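You operate a simulated robot arm through the tools that you are given. There is no shell and no other tool. Be economical: measure what you need, move in short steps, check, and stop when the job is done.

You run a simulated robot arm. Do the job below in one go: nothing can be reset, and whatever is moved stays where it is left.

## Task
On the ironing board top, make the cream cable joiner and the linen roll change places.

It is judged by the outcome, as a careful person would: the job done as asked, and still so three seconds after it is handed in. It fails if anything else is knocked over, pushed out of place, dropped, spilled or broken.

## Robot
A 6-joint arm with a two-finger parallel gripper, fixed in place. Base frame: the origin is at the foot of the arm, x ahead of it, y to its left, z up; the work surface is at about z = 0.82. Units: m, degrees, N and s.
With the tool pointing down near the work surface it reaches from about 0.24 to 0.64 m from the base axis. Its first joint turns from -66.0 to 66.0 degrees. Payload 2.7 kg.
The tool frame sits at the grasp point between the pads (the TCP): z along the fingers, y along the line on which they close. The tips reach 0.023 m beyond it. Largest opening 0.094 m; finger width 0.038, thickness 0.01; the body of the gripper, 0.054 by 0.096 m, starts 0.039 m behind the TCP.
Orientation is that of the tool frame in the base frame, as a unit quaternion [x, y, z, w]. With the fingers straight down and closing along the base's y, the tool's x points along the base's -x, its y along +y and its z along -z.

## Interface
- The arm moves only by the tool servo_tool. Its argument "series" is a list of rows, each an object of numbers (a shift or turn left out is 0, a gripper value left out holds the last): "dx", "dy", "dz": the shift along the tool's x, y, z in m; "spin": the turn about the tool's z in degrees. In form: [{"dx": .., "dy": .., "dz": .., "spin": ..}, ...]. A call has 1 to 12 rows; each row is the pose to reach, as a shift and turn from the pose commanded when the call began, along the tool's axes at that moment. "jaw" is the opening, from 0 (shut) to 1 (fully open), set as the call begins (left out, the last holds). Rows are played at 5 a second. More than 0.05 m and 8.6 degrees between two rows, or a gripper value outside its range, and nothing of the call is played. Where a pose cannot be reached the arm comes as near as it can. A force on the tool above 40 N (or 10 N above the force at the start of the call, whichever is more), or a blocked arm, ends the call early, and 0.2 s more pass. The fingers move at their own pace (about 0.045 m/s each) and stop on an object; they squeeze with about 38 N. The grip force told is the motor's: it shows also when the fingers shut on nothing. Time passes only in rows, and 0.2 s behind the last, so rows that repeat a pose let the fingers close. The reply holds the time, the measured pose of the TCP, the force on the tool along the base axes, the opening and the grip force, in the units named above and with some noise, with the torque about the TCP (base axes, N m) and any sound that the robot's microphone picked up.
- Cameras (640 x 400 px; columns grow to the right, rows downward): "scene" is fixed at [0.0701, -0.4276, 1.4076]; the picture's right is [0.83, -0.55, 0.00], its down [-0.30, -0.45, -0.84] and it looks along [0.46, 0.70, -0.55] (base axes); focal length 319 px, centre (320, 200). "wrist" rides on the gripper at [0.087, 0.016, -0.074] in the tool frame; the picture's right is [-0.18, 0.98, 0.00], its down [-0.58, -0.11, -0.81] and it looks along [-0.79, -0.15, 0.59] (tool axes); focal length 243 px, centre (320, 200).
- camera(camera): a new picture of that camera. The clock stands still meanwhile.
- measure_at(camera, pixels): for up to 12 pixels [column, row] of the newest picture of that camera ("zoom" is the newest enlarged one), the place [x, y, z] in the base frame of the surface seen there, good to about 0.002 m. The clock stands still meanwhile.
- zoom(camera, box): a new picture of the part [left, top, right, bottom] of that camera's present view, enlarged. The clock stands still meanwhile.
- close_job(): hands the job in; it is judged then, once.

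Work in short steps. Measure before you move; look again where a grasp or a placing could have gone wrong, and mend it. You have 80 turns and 38 pictures in all, those below and enlarged ones among them. Open the gripper and draw the arm clear of the work before you hand the job in, unless the task says otherwise; then end with one line.

The tools are called after "Call:" by a JSON object that holds its "api" and its "payload". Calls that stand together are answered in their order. servo_tool: Moves the arm, as the interface text tells. Its arguments: {"type":"object","properties":{"series":{"type":"array","items":{"type":"object","properties":{"dx":{"type":"number"},"dy":{"type":"number"},"dz":{"type":"number"},"spin":{"type":"number"}}}},"jaw":{"type":"number"}},"required":["series"]} The other tools are called the same way: camera (camera) takes a picture; measure_at (camera, pixels) gives the place of the surface under pixels of a picture; zoom (camera, box) takes an enlarged picture of a part of a camera's view; close_job () hands the job in.

At the start:

```text
t: 0.0
ee_pos: [0.353, 0.1139, 1.0456]
tool_rot: [0.0, 1.0, 0.0, 0.001]
wrist_force: [0.0, -0.6, 0.1]
torque: [0.0, 0.02, -0.05]
width: 0.0941
gripper_force: 0.1
```

scene: 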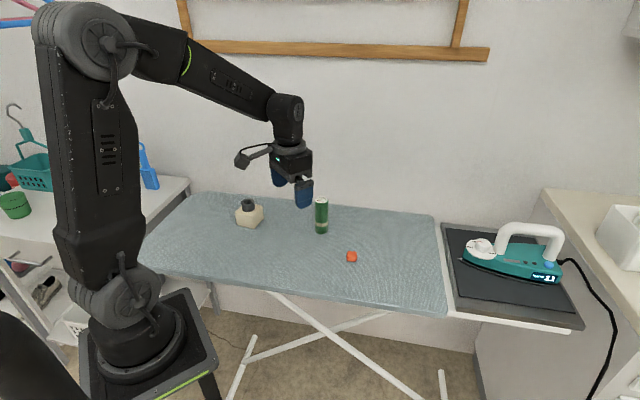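
wrist: 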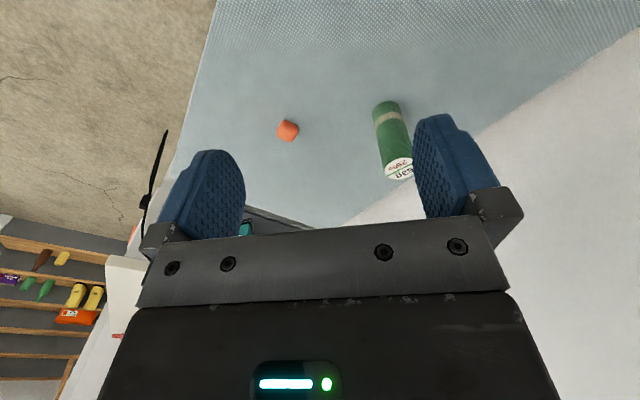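

The scene shows a cream object at (249,214), a green roll at (321,216) and an orange item at (351,256). I zoom in to identify them.

Call:
{"api": "zoom", "payload": {"camera": "scene", "box": [220, 180, 380, 280]}}

```text
4.00 times, centred on (300, 230) of scene
```

zoom: 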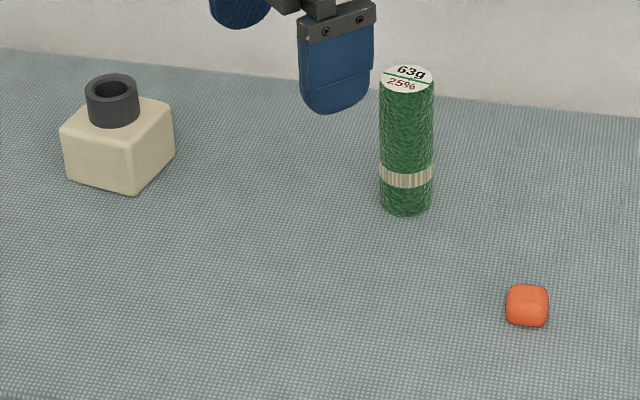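

The cream block with the dark collar is the joiner, and the green upright cylinder is the roll. I measure their tops, bases and edges.

Call:
{"api": "measure_at", "payload": {"camera": "zoom", "pixels": [[62, 132], [132, 152], [174, 112], [130, 194], [68, 178], [172, 152], [112, 78], [407, 78], [407, 212], [384, 140], [430, 140], [526, 300]]}}

Call:
{"api": "measure_at", "payload": {"camera": "zoom", "pixels": [[90, 92], [136, 92], [112, 100], [112, 125], [407, 67], [407, 90], [382, 78], [432, 78], [300, 200], [80, 230], [407, 222], [150, 105]]}}

```text
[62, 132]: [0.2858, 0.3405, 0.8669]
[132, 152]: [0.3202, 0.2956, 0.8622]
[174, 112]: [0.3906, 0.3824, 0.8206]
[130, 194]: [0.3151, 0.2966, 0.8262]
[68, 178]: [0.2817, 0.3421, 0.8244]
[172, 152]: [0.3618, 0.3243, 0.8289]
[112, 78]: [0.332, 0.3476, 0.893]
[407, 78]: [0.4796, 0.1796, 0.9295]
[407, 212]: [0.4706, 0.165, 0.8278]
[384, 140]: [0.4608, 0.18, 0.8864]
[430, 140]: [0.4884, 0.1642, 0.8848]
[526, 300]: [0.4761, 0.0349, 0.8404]
```

```text
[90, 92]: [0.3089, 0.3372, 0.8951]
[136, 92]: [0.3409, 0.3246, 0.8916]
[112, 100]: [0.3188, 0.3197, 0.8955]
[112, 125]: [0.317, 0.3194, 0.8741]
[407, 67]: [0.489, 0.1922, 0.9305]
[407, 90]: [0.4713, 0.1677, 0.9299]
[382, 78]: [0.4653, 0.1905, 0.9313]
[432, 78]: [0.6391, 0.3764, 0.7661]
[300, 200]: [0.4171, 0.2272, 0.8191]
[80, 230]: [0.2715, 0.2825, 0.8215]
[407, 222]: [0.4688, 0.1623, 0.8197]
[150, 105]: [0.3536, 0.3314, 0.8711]
```

The roll is centred at (0.480, 0.180) with its top at 0.931. The joiner is centred at about (0.323, 0.333), with its block top at 0.866 and collar top at 0.895. I move above the roll at a safe height first.

Call:
{"api": "servo_tool", "payload": {"jaw": 1, "series": [{"dx": -0.032, "dy": 0.0165}, {"dx": -0.064, "dy": 0.033}, {"dx": -0.096, "dy": 0.05}, {"dx": -0.127, "dy": 0.066}, {"dx": -0.127, "dy": 0.066, "dz": 0.03}, {"dx": -0.127, "dy": 0.066, "dz": 0.05}, {"dx": -0.127, "dy": 0.066, "dz": 0.05}]}}

Call:
{"api": "camera", "payload": {"camera": "wrist"}}

```text
t: 1.6
ee_pos: [0.4804, 0.1794, 0.997]
tool_rot: [0.0, 1.0, -0.001, 0.0]
wrist_force: [0.8, -0.4, 0.1]
torque: [0.0, 0.01, -0.01]
width: 0.0939
gripper_force: 0.1
```

```text
34 pictures are left
```

wrist: 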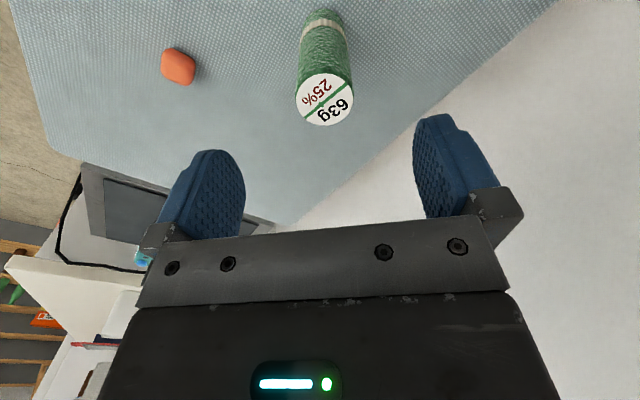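

The roll's top disc sits at (325,99) in the wrist view, between the fingers. I verify its centre before descending.

Call:
{"api": "measure_at", "payload": {"camera": "wrist", "pixels": [[325, 99], [297, 100], [352, 99], [325, 75], [325, 124]]}}

```text
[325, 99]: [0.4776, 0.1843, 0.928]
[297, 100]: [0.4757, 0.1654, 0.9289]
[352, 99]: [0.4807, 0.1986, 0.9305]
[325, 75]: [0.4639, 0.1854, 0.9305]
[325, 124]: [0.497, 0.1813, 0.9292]
```

The centre is about (0.479, 0.182). I descend straight to TCP z ≈ 0.90.

Call:
{"api": "servo_tool", "payload": {"jaw": 1, "series": [{"dx": 0.001, "dy": 0.002, "dz": 0.025}, {"dx": 0.001, "dy": 0.002, "dz": 0.05}, {"dx": 0.001, "dy": 0.002, "dz": 0.075}, {"dx": 0.001, "dy": 0.002, "dz": 0.096}, {"dx": 0.001, "dy": 0.002, "dz": 0.096}]}}

```text
t: 2.8
ee_pos: [0.4781, 0.1816, 0.8985]
tool_rot: [0.0, 1.0, 0.0, 0.0]
wrist_force: [0.1, 0.2, 0.8]
torque: [-0.01, -0.01, 0.0]
width: 0.0941
gripper_force: 0.1
```

No contact was felt, so I close on the roll. The fingers need about 0.7 s.

Call:
{"api": "servo_tool", "payload": {"jaw": 0.25, "series": [{"dx": 0}, {"dx": 0}, {"dx": 0}, {"dx": 0}, {"dx": 0}]}}

```text
t: 4.0
ee_pos: [0.4789, 0.1819, 0.8989]
tool_rot: [0.0, 1.0, 0.0, 0.0]
wrist_force: [0.0, 0.0, 1.3]
torque: [0.03, -0.01, 0.0]
width: 0.0369
gripper_force: 38.1
```

It is gripped at 0.037 m with 38 N. I lift it 0.04 and check that it is held.

Call:
{"api": "servo_tool", "payload": {"series": [{"dz": -0.01}, {"dz": -0.025}, {"dz": -0.04}, {"dz": -0.04}]}}

Call:
{"api": "camera", "payload": {"camera": "scene"}}

```text
t: 5.0
ee_pos: [0.4777, 0.1827, 0.9384]
tool_rot: [0.0, 1.0, 0.0, -0.001]
wrist_force: [0.1, 1.5, -0.9]
torque: [-0.02, -0.01, -0.02]
width: 0.0365
gripper_force: 37.8
```

```text
33 pictures are left
```

scene: 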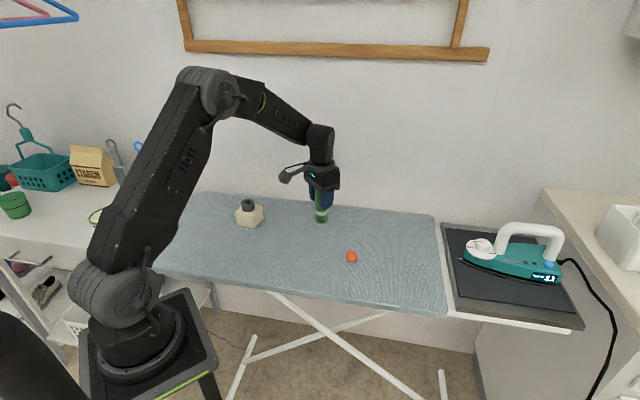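

The roll is held. I check that the temporary spot near (0.34, 0.10) is flat board, at around pixel (294,269).

Call:
{"api": "measure_at", "payload": {"camera": "scene", "pixels": [[294, 269], [294, 280], [280, 266], [305, 268], [321, 220]]}}

```text
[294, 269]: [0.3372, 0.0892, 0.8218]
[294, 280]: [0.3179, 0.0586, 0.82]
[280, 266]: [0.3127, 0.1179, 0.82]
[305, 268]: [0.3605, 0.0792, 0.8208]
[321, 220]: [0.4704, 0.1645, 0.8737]
```

The spot is flat board, so I carry the roll to (0.345, 0.10) and stay 0.04 up.

Call:
{"api": "servo_tool", "payload": {"series": [{"dx": 0.027, "dy": -0.016}, {"dx": 0.054, "dy": -0.032}, {"dx": 0.081, "dy": -0.048}, {"dx": 0.108, "dy": -0.065}, {"dx": 0.134, "dy": -0.082}, {"dx": 0.134, "dy": -0.082}, {"dx": 0.134, "dy": -0.082, "dz": 0.015}, {"dx": 0.134, "dy": -0.082, "dz": 0.03}, {"dx": 0.134, "dy": -0.082, "dz": 0.037}, {"dx": 0.134, "dy": -0.082, "dz": 0.037}]}}

```text
t: 7.2
ee_pos: [0.345, 0.0994, 0.9038]
tool_rot: [-0.001, 1.0, 0.0, 0.0]
wrist_force: [-0.1, 0.2, -1.2]
torque: [0.0, -0.01, 0.05]
width: 0.0365
gripper_force: 37.8
```

It is about 3–4 mm above the board. I lower in small steps until the force shows contact.

Call:
{"api": "servo_tool", "payload": {"series": [{"dz": 0.0015}, {"dz": 0.003}, {"dz": 0.003}]}}

```text
t: 8.0
ee_pos: [0.3457, 0.099, 0.8992]
tool_rot: [-0.001, 1.0, 0.001, 0.0]
wrist_force: [-0.2, 0.7, -1.3]
torque: [0.02, 0.02, -0.01]
width: 0.0364
gripper_force: 38.7
```

There is no clear contact yet, so I go a little further.

Call:
{"api": "servo_tool", "payload": {"series": [{"dz": 0.001}, {"dz": 0.002}, {"dz": 0.002}]}}

Call:
{"api": "zoom", "payload": {"camera": "scene", "box": [230, 180, 390, 280]}}

```text
t: 8.8
ee_pos: [0.3442, 0.0993, 0.8992]
tool_rot: [0.0, 1.0, 0.0, 0.001]
wrist_force: [-3.9, -3.4, 19.6]
torque: [-0.33, 0.27, -0.05]
width: 0.0364
gripper_force: 37.4
```

```text
4.00 times, centred on (310, 230) of scene
```

zoom: 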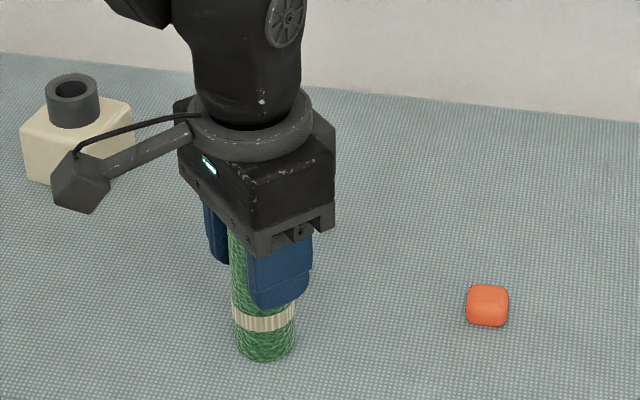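

Contact is at about 20 N. I relieve it by 1.5 mm and then open.

Call:
{"api": "servo_tool", "payload": {"series": [{"dz": -0.001}, {"dz": -0.0015}]}}

Call:
{"api": "servo_tool", "payload": {"jaw": 1, "series": [{"dx": 0}, {"dx": 0}, {"dx": 0}, {"dx": 0}, {"dx": 0}]}}

Call:
{"api": "servo_tool", "payload": {"series": [{"dz": -0.03}, {"dz": -0.06}, {"dz": -0.09}, {"dz": -0.1}, {"dz": -0.1}]}}

Call:
{"api": "camera", "payload": {"camera": "wrist"}}

```text
t: 9.4
ee_pos: [0.3445, 0.0993, 0.9005]
tool_rot: [0.0, 1.0, 0.0, -0.001]
wrist_force: [-0.6, 0.1, -1.4]
torque: [0.02, 0.0, 0.01]
width: 0.0364
gripper_force: 37.6
```

```text
t: 10.6
ee_pos: [0.3454, 0.0993, 0.9001]
tool_rot: [0.0, 1.0, 0.0, 0.0]
wrist_force: [0.0, -0.2, -0.3]
torque: [0.01, 0.01, -0.02]
width: 0.0939
gripper_force: 0.1
```

```text
t: 11.8
ee_pos: [0.3435, 0.0992, 1.0007]
tool_rot: [0.0, 1.0, 0.0, 0.0]
wrist_force: [-0.3, 0.0, 0.6]
torque: [0.01, 0.02, 0.01]
width: 0.094
gripper_force: 0.0
```

```text
31 pictures are left
```

wrist: 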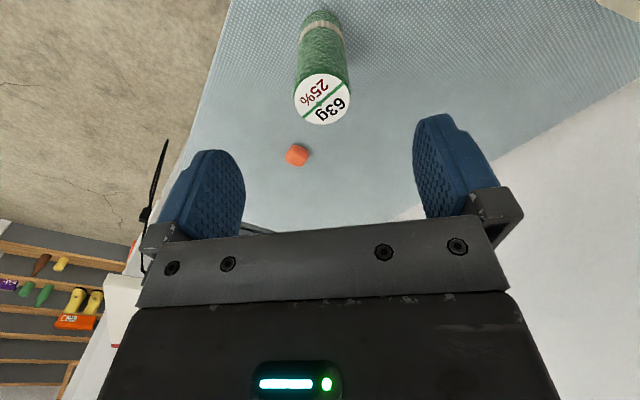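

The roll stands in the parking spot. I go above the joiner at height 1.0 while turning -38° so the fingers align with its sides.

Call:
{"api": "servo_tool", "payload": {"series": [{"dx": 0.004, "dy": 0.039, "spin": -6.4}, {"dx": 0.008, "dy": 0.078, "spin": -12.7}, {"dx": 0.011, "dy": 0.117, "spin": -19}, {"dx": 0.015, "dy": 0.156, "spin": -25.4}, {"dx": 0.019, "dy": 0.195, "spin": -31.7}, {"dx": 0.022, "dy": 0.233, "spin": -38}, {"dx": 0.022, "dy": 0.233, "spin": -38}, {"dx": 0.022, "dy": 0.233, "spin": -38}]}}

Call:
{"api": "camera", "payload": {"camera": "wrist"}}

```text
t: 13.6
ee_pos: [0.3226, 0.3339, 0.9998]
tool_rot: [-0.327, 0.945, 0.0, 0.0]
wrist_force: [1.3, -0.1, 0.1]
torque: [0.02, 0.0, -0.02]
width: 0.0939
gripper_force: 0.0
```

```text
30 pictures are left
```

wrist: 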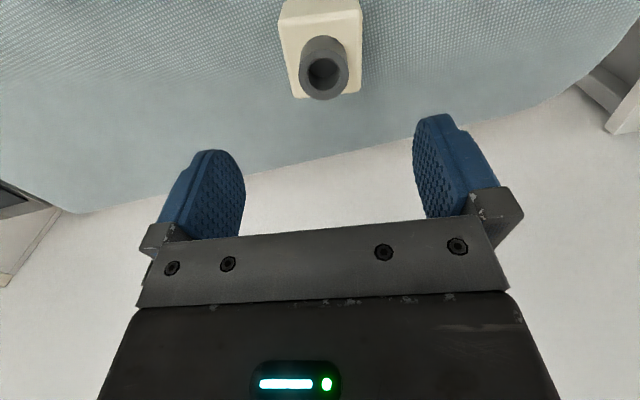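

The joiner lies between the fingers, with its block spanning roughly (279–362, 0–97). I measure its corners for centring and yaw.

Call:
{"api": "measure_at", "payload": {"camera": "wrist", "pixels": [[283, 40], [291, 80], [361, 40], [360, 80], [297, 94], [355, 90], [285, 18], [358, 15], [323, 40], [323, 98], [301, 65], [346, 65]]}}

```text
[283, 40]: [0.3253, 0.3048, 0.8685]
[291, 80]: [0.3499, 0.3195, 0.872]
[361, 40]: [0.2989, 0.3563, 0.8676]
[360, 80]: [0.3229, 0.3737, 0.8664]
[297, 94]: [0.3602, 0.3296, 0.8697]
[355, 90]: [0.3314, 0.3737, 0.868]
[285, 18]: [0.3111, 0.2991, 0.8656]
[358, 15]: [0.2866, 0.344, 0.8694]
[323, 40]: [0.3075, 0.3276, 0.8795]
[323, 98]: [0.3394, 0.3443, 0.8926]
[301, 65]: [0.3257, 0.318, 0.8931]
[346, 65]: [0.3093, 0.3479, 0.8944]
```

The block yaw is about 35.5°, its width 0.056, and its centre is offset by about 2 mm. I correct and descend to TCP z ≈ 0.864, so the gripper body stays clear of the collar top at 0.894.

Call:
{"api": "servo_tool", "payload": {"jaw": 1, "series": [{"dx": -0.002, "dy": 0.002, "dz": 0.03, "spin": 2.5}, {"dx": -0.002, "dy": 0.002, "dz": 0.06, "spin": 2.5}, {"dx": -0.002, "dy": 0.002, "dz": 0.09, "spin": 2.5}, {"dx": -0.002, "dy": 0.002, "dz": 0.115, "spin": 2.5}, {"dx": -0.002, "dy": 0.002, "dz": 0.136, "spin": 2.5}, {"dx": -0.002, "dy": 0.002, "dz": 0.136, "spin": 2.5}]}}

Call:
{"api": "zoom", "payload": {"camera": "scene", "box": [190, 170, 318, 250]}}

```text
t: 15.0
ee_pos: [0.321, 0.3362, 0.8633]
tool_rot: [-0.305, 0.952, 0.0, 0.0]
wrist_force: [0.4, 0.6, -0.2]
torque: [0.01, 0.0, 0.02]
width: 0.0942
gripper_force: 0.1
```

```text
5.00 times, centred on (254, 210) of scene
```

zoom: 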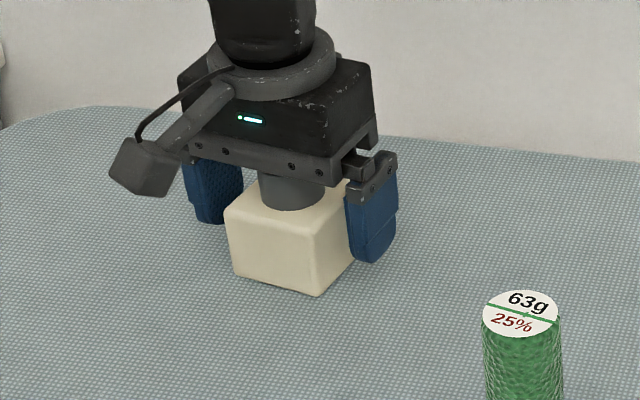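

The fingers straddle the block and the body clears the collar. I close now.

Call:
{"api": "servo_tool", "payload": {"jaw": 0.4, "series": [{"dx": 0}, {"dx": 0}, {"dx": 0}, {"dx": 0}, {"dx": 0}]}}

Call:
{"api": "servo_tool", "payload": {"series": [{"dz": -0.01}, {"dz": -0.03}, {"dz": -0.05}, {"dz": -0.05}]}}

Call:
{"api": "zoom", "payload": {"camera": "scene", "box": [190, 170, 318, 250]}}

```text
t: 16.2
ee_pos: [0.3217, 0.3363, 0.8634]
tool_rot: [-0.305, 0.952, -0.001, 0.0]
wrist_force: [0.3, -0.6, 0.0]
torque: [0.04, 0.02, -0.03]
width: 0.0612
gripper_force: 38.8
```

```text
t: 17.2
ee_pos: [0.3212, 0.3347, 0.9144]
tool_rot: [-0.306, 0.952, 0.0, 0.0]
wrist_force: [0.4, -0.3, -0.7]
torque: [0.01, -0.02, 0.0]
width: 0.0613
gripper_force: 38.3
```

```text
5.00 times, centred on (254, 210) of scene
```

zoom: 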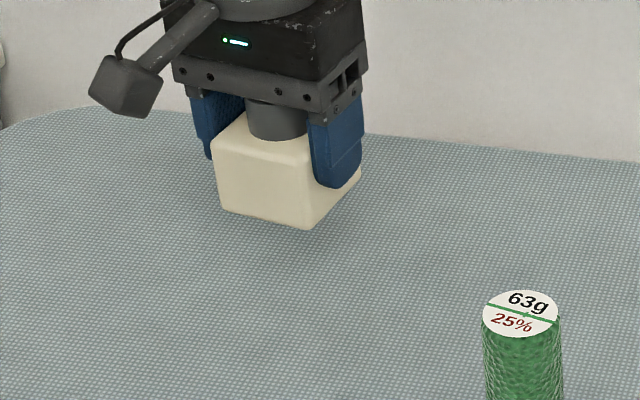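

It is held securely. I carry it at this height (block bottom about 0.87) to (0.479, 0.182), away from the roll.

Call:
{"api": "servo_tool", "payload": {"series": [{"dx": -0.0065, "dy": -0.036}, {"dx": -0.013, "dy": -0.072}, {"dx": -0.0195, "dy": -0.108}, {"dx": -0.026, "dy": -0.144}, {"dx": -0.032, "dy": -0.18}, {"dx": -0.0387, "dy": -0.2169}, {"dx": -0.0387, "dy": -0.2169}, {"dx": -0.0387, "dy": -0.2169}]}}

Call:
{"api": "camera", "payload": {"camera": "scene"}}

```text
t: 19.0
ee_pos: [0.4808, 0.1808, 0.9136]
tool_rot: [-0.305, 0.952, 0.0, 0.0]
wrist_force: [0.7, 0.3, -0.6]
torque: [0.01, 0.03, -0.01]
width: 0.0614
gripper_force: 38.3
```

```text
27 pictures are left
```

scene: 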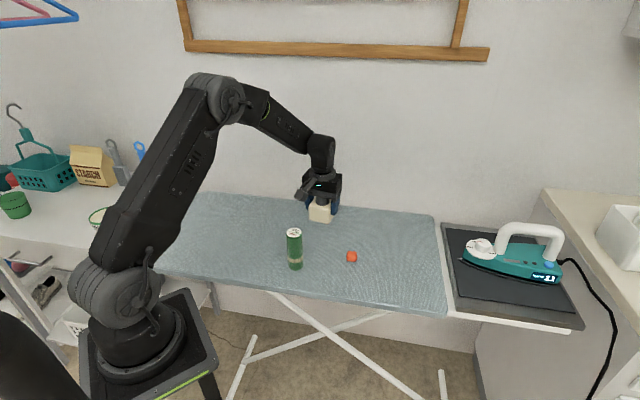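

The spot is clear and the roll is standing well away. I lower to just above the board, about 0.047 down.

Call:
{"api": "servo_tool", "payload": {"series": [{"dz": 0.015}, {"dz": 0.03}, {"dz": 0.042}, {"dz": 0.047}, {"dz": 0.047}]}}

Call:
{"api": "servo_tool", "payload": {"series": [{"dz": 0.0015}, {"dz": 0.003}, {"dz": 0.003}]}}

```text
t: 20.2
ee_pos: [0.4803, 0.1811, 0.8659]
tool_rot: [-0.305, 0.952, 0.0, 0.0]
wrist_force: [0.0, -0.3, -0.7]
torque: [0.01, 0.02, -0.02]
width: 0.0614
gripper_force: 38.0
```

```text
t: 21.0
ee_pos: [0.4806, 0.1813, 0.8624]
tool_rot: [-0.304, 0.953, 0.0, 0.001]
wrist_force: [-1.2, -1.3, 4.5]
torque: [-0.04, 0.1, 0.04]
width: 0.0612
gripper_force: 38.4
```

A light contact of about 4.5 N shows the joiner is on the board. I open, rise straight up and look.

Call:
{"api": "servo_tool", "payload": {"jaw": 1, "series": [{"dx": 0}, {"dx": 0}, {"dx": 0}, {"dx": 0}]}}

Call:
{"api": "servo_tool", "payload": {"series": [{"dz": -0.03}, {"dz": -0.06}, {"dz": -0.09}, {"dz": -0.12}, {"dz": -0.14}, {"dz": -0.14}]}}

Call:
{"api": "zoom", "payload": {"camera": "scene", "box": [220, 180, 380, 280]}}

```text
t: 22.0
ee_pos: [0.4803, 0.1811, 0.8635]
tool_rot: [-0.305, 0.952, 0.001, 0.0]
wrist_force: [-0.5, 0.1, -0.4]
torque: [0.01, -0.01, -0.02]
width: 0.0938
gripper_force: 0.1
```

```text
t: 23.4
ee_pos: [0.4798, 0.18, 1.0031]
tool_rot: [-0.304, 0.953, 0.0, 0.001]
wrist_force: [-0.3, 0.0, 0.4]
torque: [0.0, -0.02, -0.05]
width: 0.0939
gripper_force: 0.0
```

```text
4.00 times, centred on (300, 230) of scene
```

zoom: 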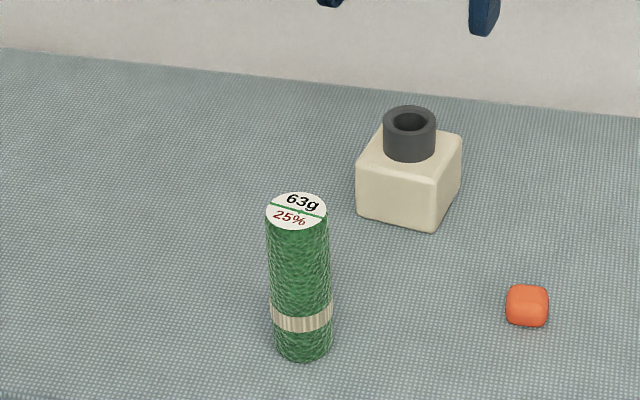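

The joiner stands where the roll was. I measure the roll's top for re-grasping and the joiner as a check.

Call:
{"api": "measure_at", "payload": {"camera": "zoom", "pixels": [[297, 211], [297, 196], [297, 227], [269, 211], [323, 211], [358, 165], [433, 188], [460, 143], [408, 108]]}}

```text
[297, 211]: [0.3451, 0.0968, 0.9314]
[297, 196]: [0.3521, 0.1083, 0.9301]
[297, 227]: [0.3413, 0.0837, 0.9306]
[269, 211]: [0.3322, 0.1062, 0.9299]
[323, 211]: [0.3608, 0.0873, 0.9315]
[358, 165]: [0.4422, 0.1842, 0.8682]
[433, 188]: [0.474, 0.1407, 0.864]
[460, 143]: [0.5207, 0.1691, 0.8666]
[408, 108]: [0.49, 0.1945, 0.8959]
```

The joiner is centred at about (0.481, 0.177), and the roll at (0.345, 0.097). I move above the roll at z≈1.0, turning back to zero yaw.

Call:
{"api": "servo_tool", "payload": {"series": [{"dx": 0.032, "dy": 0.002, "spin": 7.1}, {"dx": 0.064, "dy": 0.004, "spin": 14.2}, {"dx": 0.096, "dy": 0.007, "spin": 21.3}, {"dx": 0.128, "dy": 0.009, "spin": 28.4}, {"dx": 0.158, "dy": 0.011, "spin": 35.5}, {"dx": 0.158, "dy": 0.011, "spin": 35.5}, {"dx": 0.158, "dy": 0.011, "spin": 35.5}]}}

Call:
{"api": "camera", "payload": {"camera": "wrist"}}

Call:
{"api": "measure_at", "payload": {"camera": "wrist", "pixels": [[325, 99], [299, 100], [350, 99], [325, 77], [325, 122]]}}

```text
t: 25.0
ee_pos: [0.345, 0.097, 1.0041]
tool_rot: [0.0, 1.0, -0.001, 0.0]
wrist_force: [-0.1, -0.3, 0.0]
torque: [0.0, 0.02, -0.02]
width: 0.0941
gripper_force: 0.1
```

```text
25 pictures are left
```

wrist: 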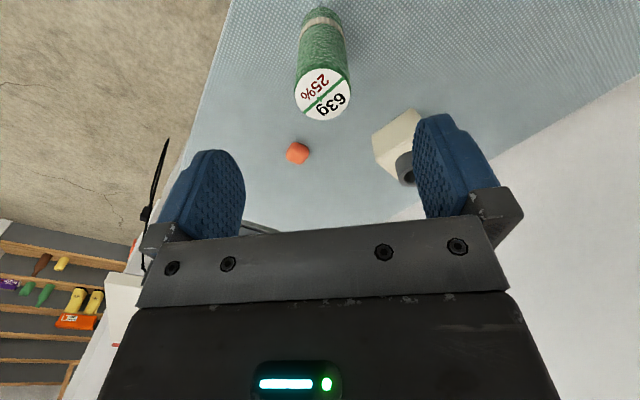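

```text
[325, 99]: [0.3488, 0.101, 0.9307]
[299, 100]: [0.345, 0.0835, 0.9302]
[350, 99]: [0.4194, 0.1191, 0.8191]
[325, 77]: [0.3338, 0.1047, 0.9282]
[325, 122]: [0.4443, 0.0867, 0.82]
```

The roll is centred under the TCP within 2 mm. I descend to z ≈ 0.90 and grip.

Call:
{"api": "servo_tool", "payload": {"jaw": 1, "series": [{"dy": 0.0015, "dz": 0.03}, {"dy": 0.0015, "dz": 0.06}, {"dy": 0.0015, "dz": 0.085}, {"dy": 0.0015, "dz": 0.104}, {"dy": 0.0015, "dz": 0.104}]}}

Call:
{"api": "servo_tool", "payload": {"jaw": 0.25, "series": [{"dx": 0}, {"dx": 0}, {"dx": 0}, {"dx": 0}, {"dx": 0}]}}

Call:
{"api": "servo_tool", "payload": {"series": [{"dz": -0.01}, {"dz": -0.03}, {"dz": -0.05}, {"dz": -0.05}]}}

```text
t: 26.2
ee_pos: [0.3442, 0.0988, 0.8991]
tool_rot: [0.0, 1.0, 0.0, 0.0]
wrist_force: [0.4, -0.4, 0.4]
torque: [0.0, 0.0, -0.01]
width: 0.0939
gripper_force: 0.0
```

```text
t: 27.4
ee_pos: [0.3454, 0.0978, 0.8992]
tool_rot: [-0.001, 1.0, 0.0, 0.0]
wrist_force: [0.6, -0.6, 0.2]
torque: [-0.07, -0.02, 0.0]
width: 0.0363
gripper_force: 38.4
```

```text
t: 28.4
ee_pos: [0.3442, 0.1012, 0.9489]
tool_rot: [0.0, 1.0, 0.0, 0.0]
wrist_force: [0.2, -0.5, -0.7]
torque: [-0.06, 0.05, -0.01]
width: 0.0367
gripper_force: 37.9
```

It is gripped and lifted. I carry it to (0.322, 0.334), then lower to just above the board.

Call:
{"api": "servo_tool", "payload": {"series": [{"dx": 0.004, "dy": 0.039}, {"dx": 0.008, "dy": 0.078}, {"dx": 0.012, "dy": 0.117}, {"dx": 0.016, "dy": 0.156}, {"dx": 0.02, "dy": 0.195}, {"dx": 0.023, "dy": 0.2345}, {"dx": 0.023, "dy": 0.2345}, {"dx": 0.023, "dy": 0.2345, "dz": 0.02}, {"dx": 0.023, "dy": 0.2345, "dz": 0.038}, {"dx": 0.023, "dy": 0.2345, "dz": 0.047}, {"dx": 0.023, "dy": 0.2345, "dz": 0.047}]}}

Call:
{"api": "servo_tool", "payload": {"series": [{"dz": 0.001}, {"dz": 0.002}, {"dz": 0.002}]}}

```text
t: 30.8
ee_pos: [0.32, 0.3345, 0.9018]
tool_rot: [0.001, 1.0, 0.0, 0.001]
wrist_force: [-0.1, 0.2, -0.3]
torque: [0.0, 0.03, 0.0]
width: 0.0367
gripper_force: 38.7
```

```text
t: 31.6
ee_pos: [0.3202, 0.3356, 0.9013]
tool_rot: [0.0, 1.0, 0.0, 0.0]
wrist_force: [0.1, -0.8, -0.9]
torque: [-0.01, 0.0, 0.0]
width: 0.0365
gripper_force: 37.8
```

No contact yet, so I step down another 1.5 mm.

Call:
{"api": "servo_tool", "payload": {"series": [{"dz": 0.0008}, {"dz": 0.0015}, {"dz": 0.0015}]}}

```text
t: 32.4
ee_pos: [0.3218, 0.3339, 0.8984]
tool_rot: [0.001, 1.0, 0.0, 0.0]
wrist_force: [-0.8, -0.7, 0.8]
torque: [-0.01, 0.03, -0.02]
width: 0.0369
gripper_force: 38.1
```

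The load has come off (Fz from -0.9 to +0.8), so the roll is touching the board. I release, rise and look.

Call:
{"api": "servo_tool", "payload": {"jaw": 1, "series": [{"dx": 0}, {"dx": 0}, {"dx": 0}, {"dx": 0}, {"dx": 0}]}}

Call:
{"api": "servo_tool", "payload": {"series": [{"dz": -0.03}, {"dz": -0.06}, {"dz": -0.09}, {"dz": -0.12}, {"dz": -0.15}, {"dz": -0.15}]}}

Call:
{"api": "zoom", "payload": {"camera": "scene", "box": [220, 180, 380, 280]}}

Call:
{"api": "measure_at", "payload": {"camera": "zoom", "pixels": [[358, 165], [433, 188], [460, 143], [110, 70], [110, 58], [110, 82]]}}

```text
t: 33.6
ee_pos: [0.3216, 0.3354, 0.8995]
tool_rot: [0.0, 1.0, 0.001, 0.0]
wrist_force: [-0.6, 0.3, 0.0]
torque: [0.04, 0.01, -0.05]
width: 0.0942
gripper_force: 0.1
```

```text
t: 35.0
ee_pos: [0.3217, 0.3334, 1.0508]
tool_rot: [0.001, 1.0, 0.0, 0.0]
wrist_force: [0.0, -0.2, -1.0]
torque: [0.0, -0.04, -0.03]
width: 0.094
gripper_force: 0.0
```

```text
4.00 times, centred on (300, 230) of scene
```

zoom: 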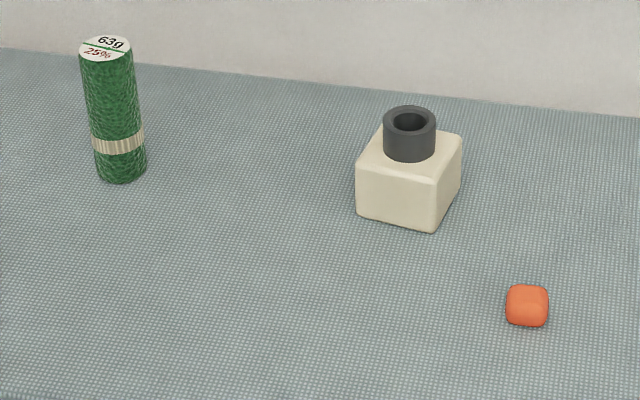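

```text
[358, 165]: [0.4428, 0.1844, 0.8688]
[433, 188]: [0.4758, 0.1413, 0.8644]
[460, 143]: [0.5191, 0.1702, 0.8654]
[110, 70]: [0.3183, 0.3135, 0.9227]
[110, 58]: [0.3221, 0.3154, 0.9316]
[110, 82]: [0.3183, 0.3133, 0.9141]
```

Both items stand upright in each other's places, the orange item is untouched, and the arm is open and clear at z=1.05. I hand the job in.

Call:
{"api": "close_job", "payload": {}}

```text
The job is handed in.
```

The cream cable joiner and the linen roll have changed places on the ironing board, each within about 5 mm of the other's original spot. Both stand upright, nothing else was moved, and the arm is open and clear.
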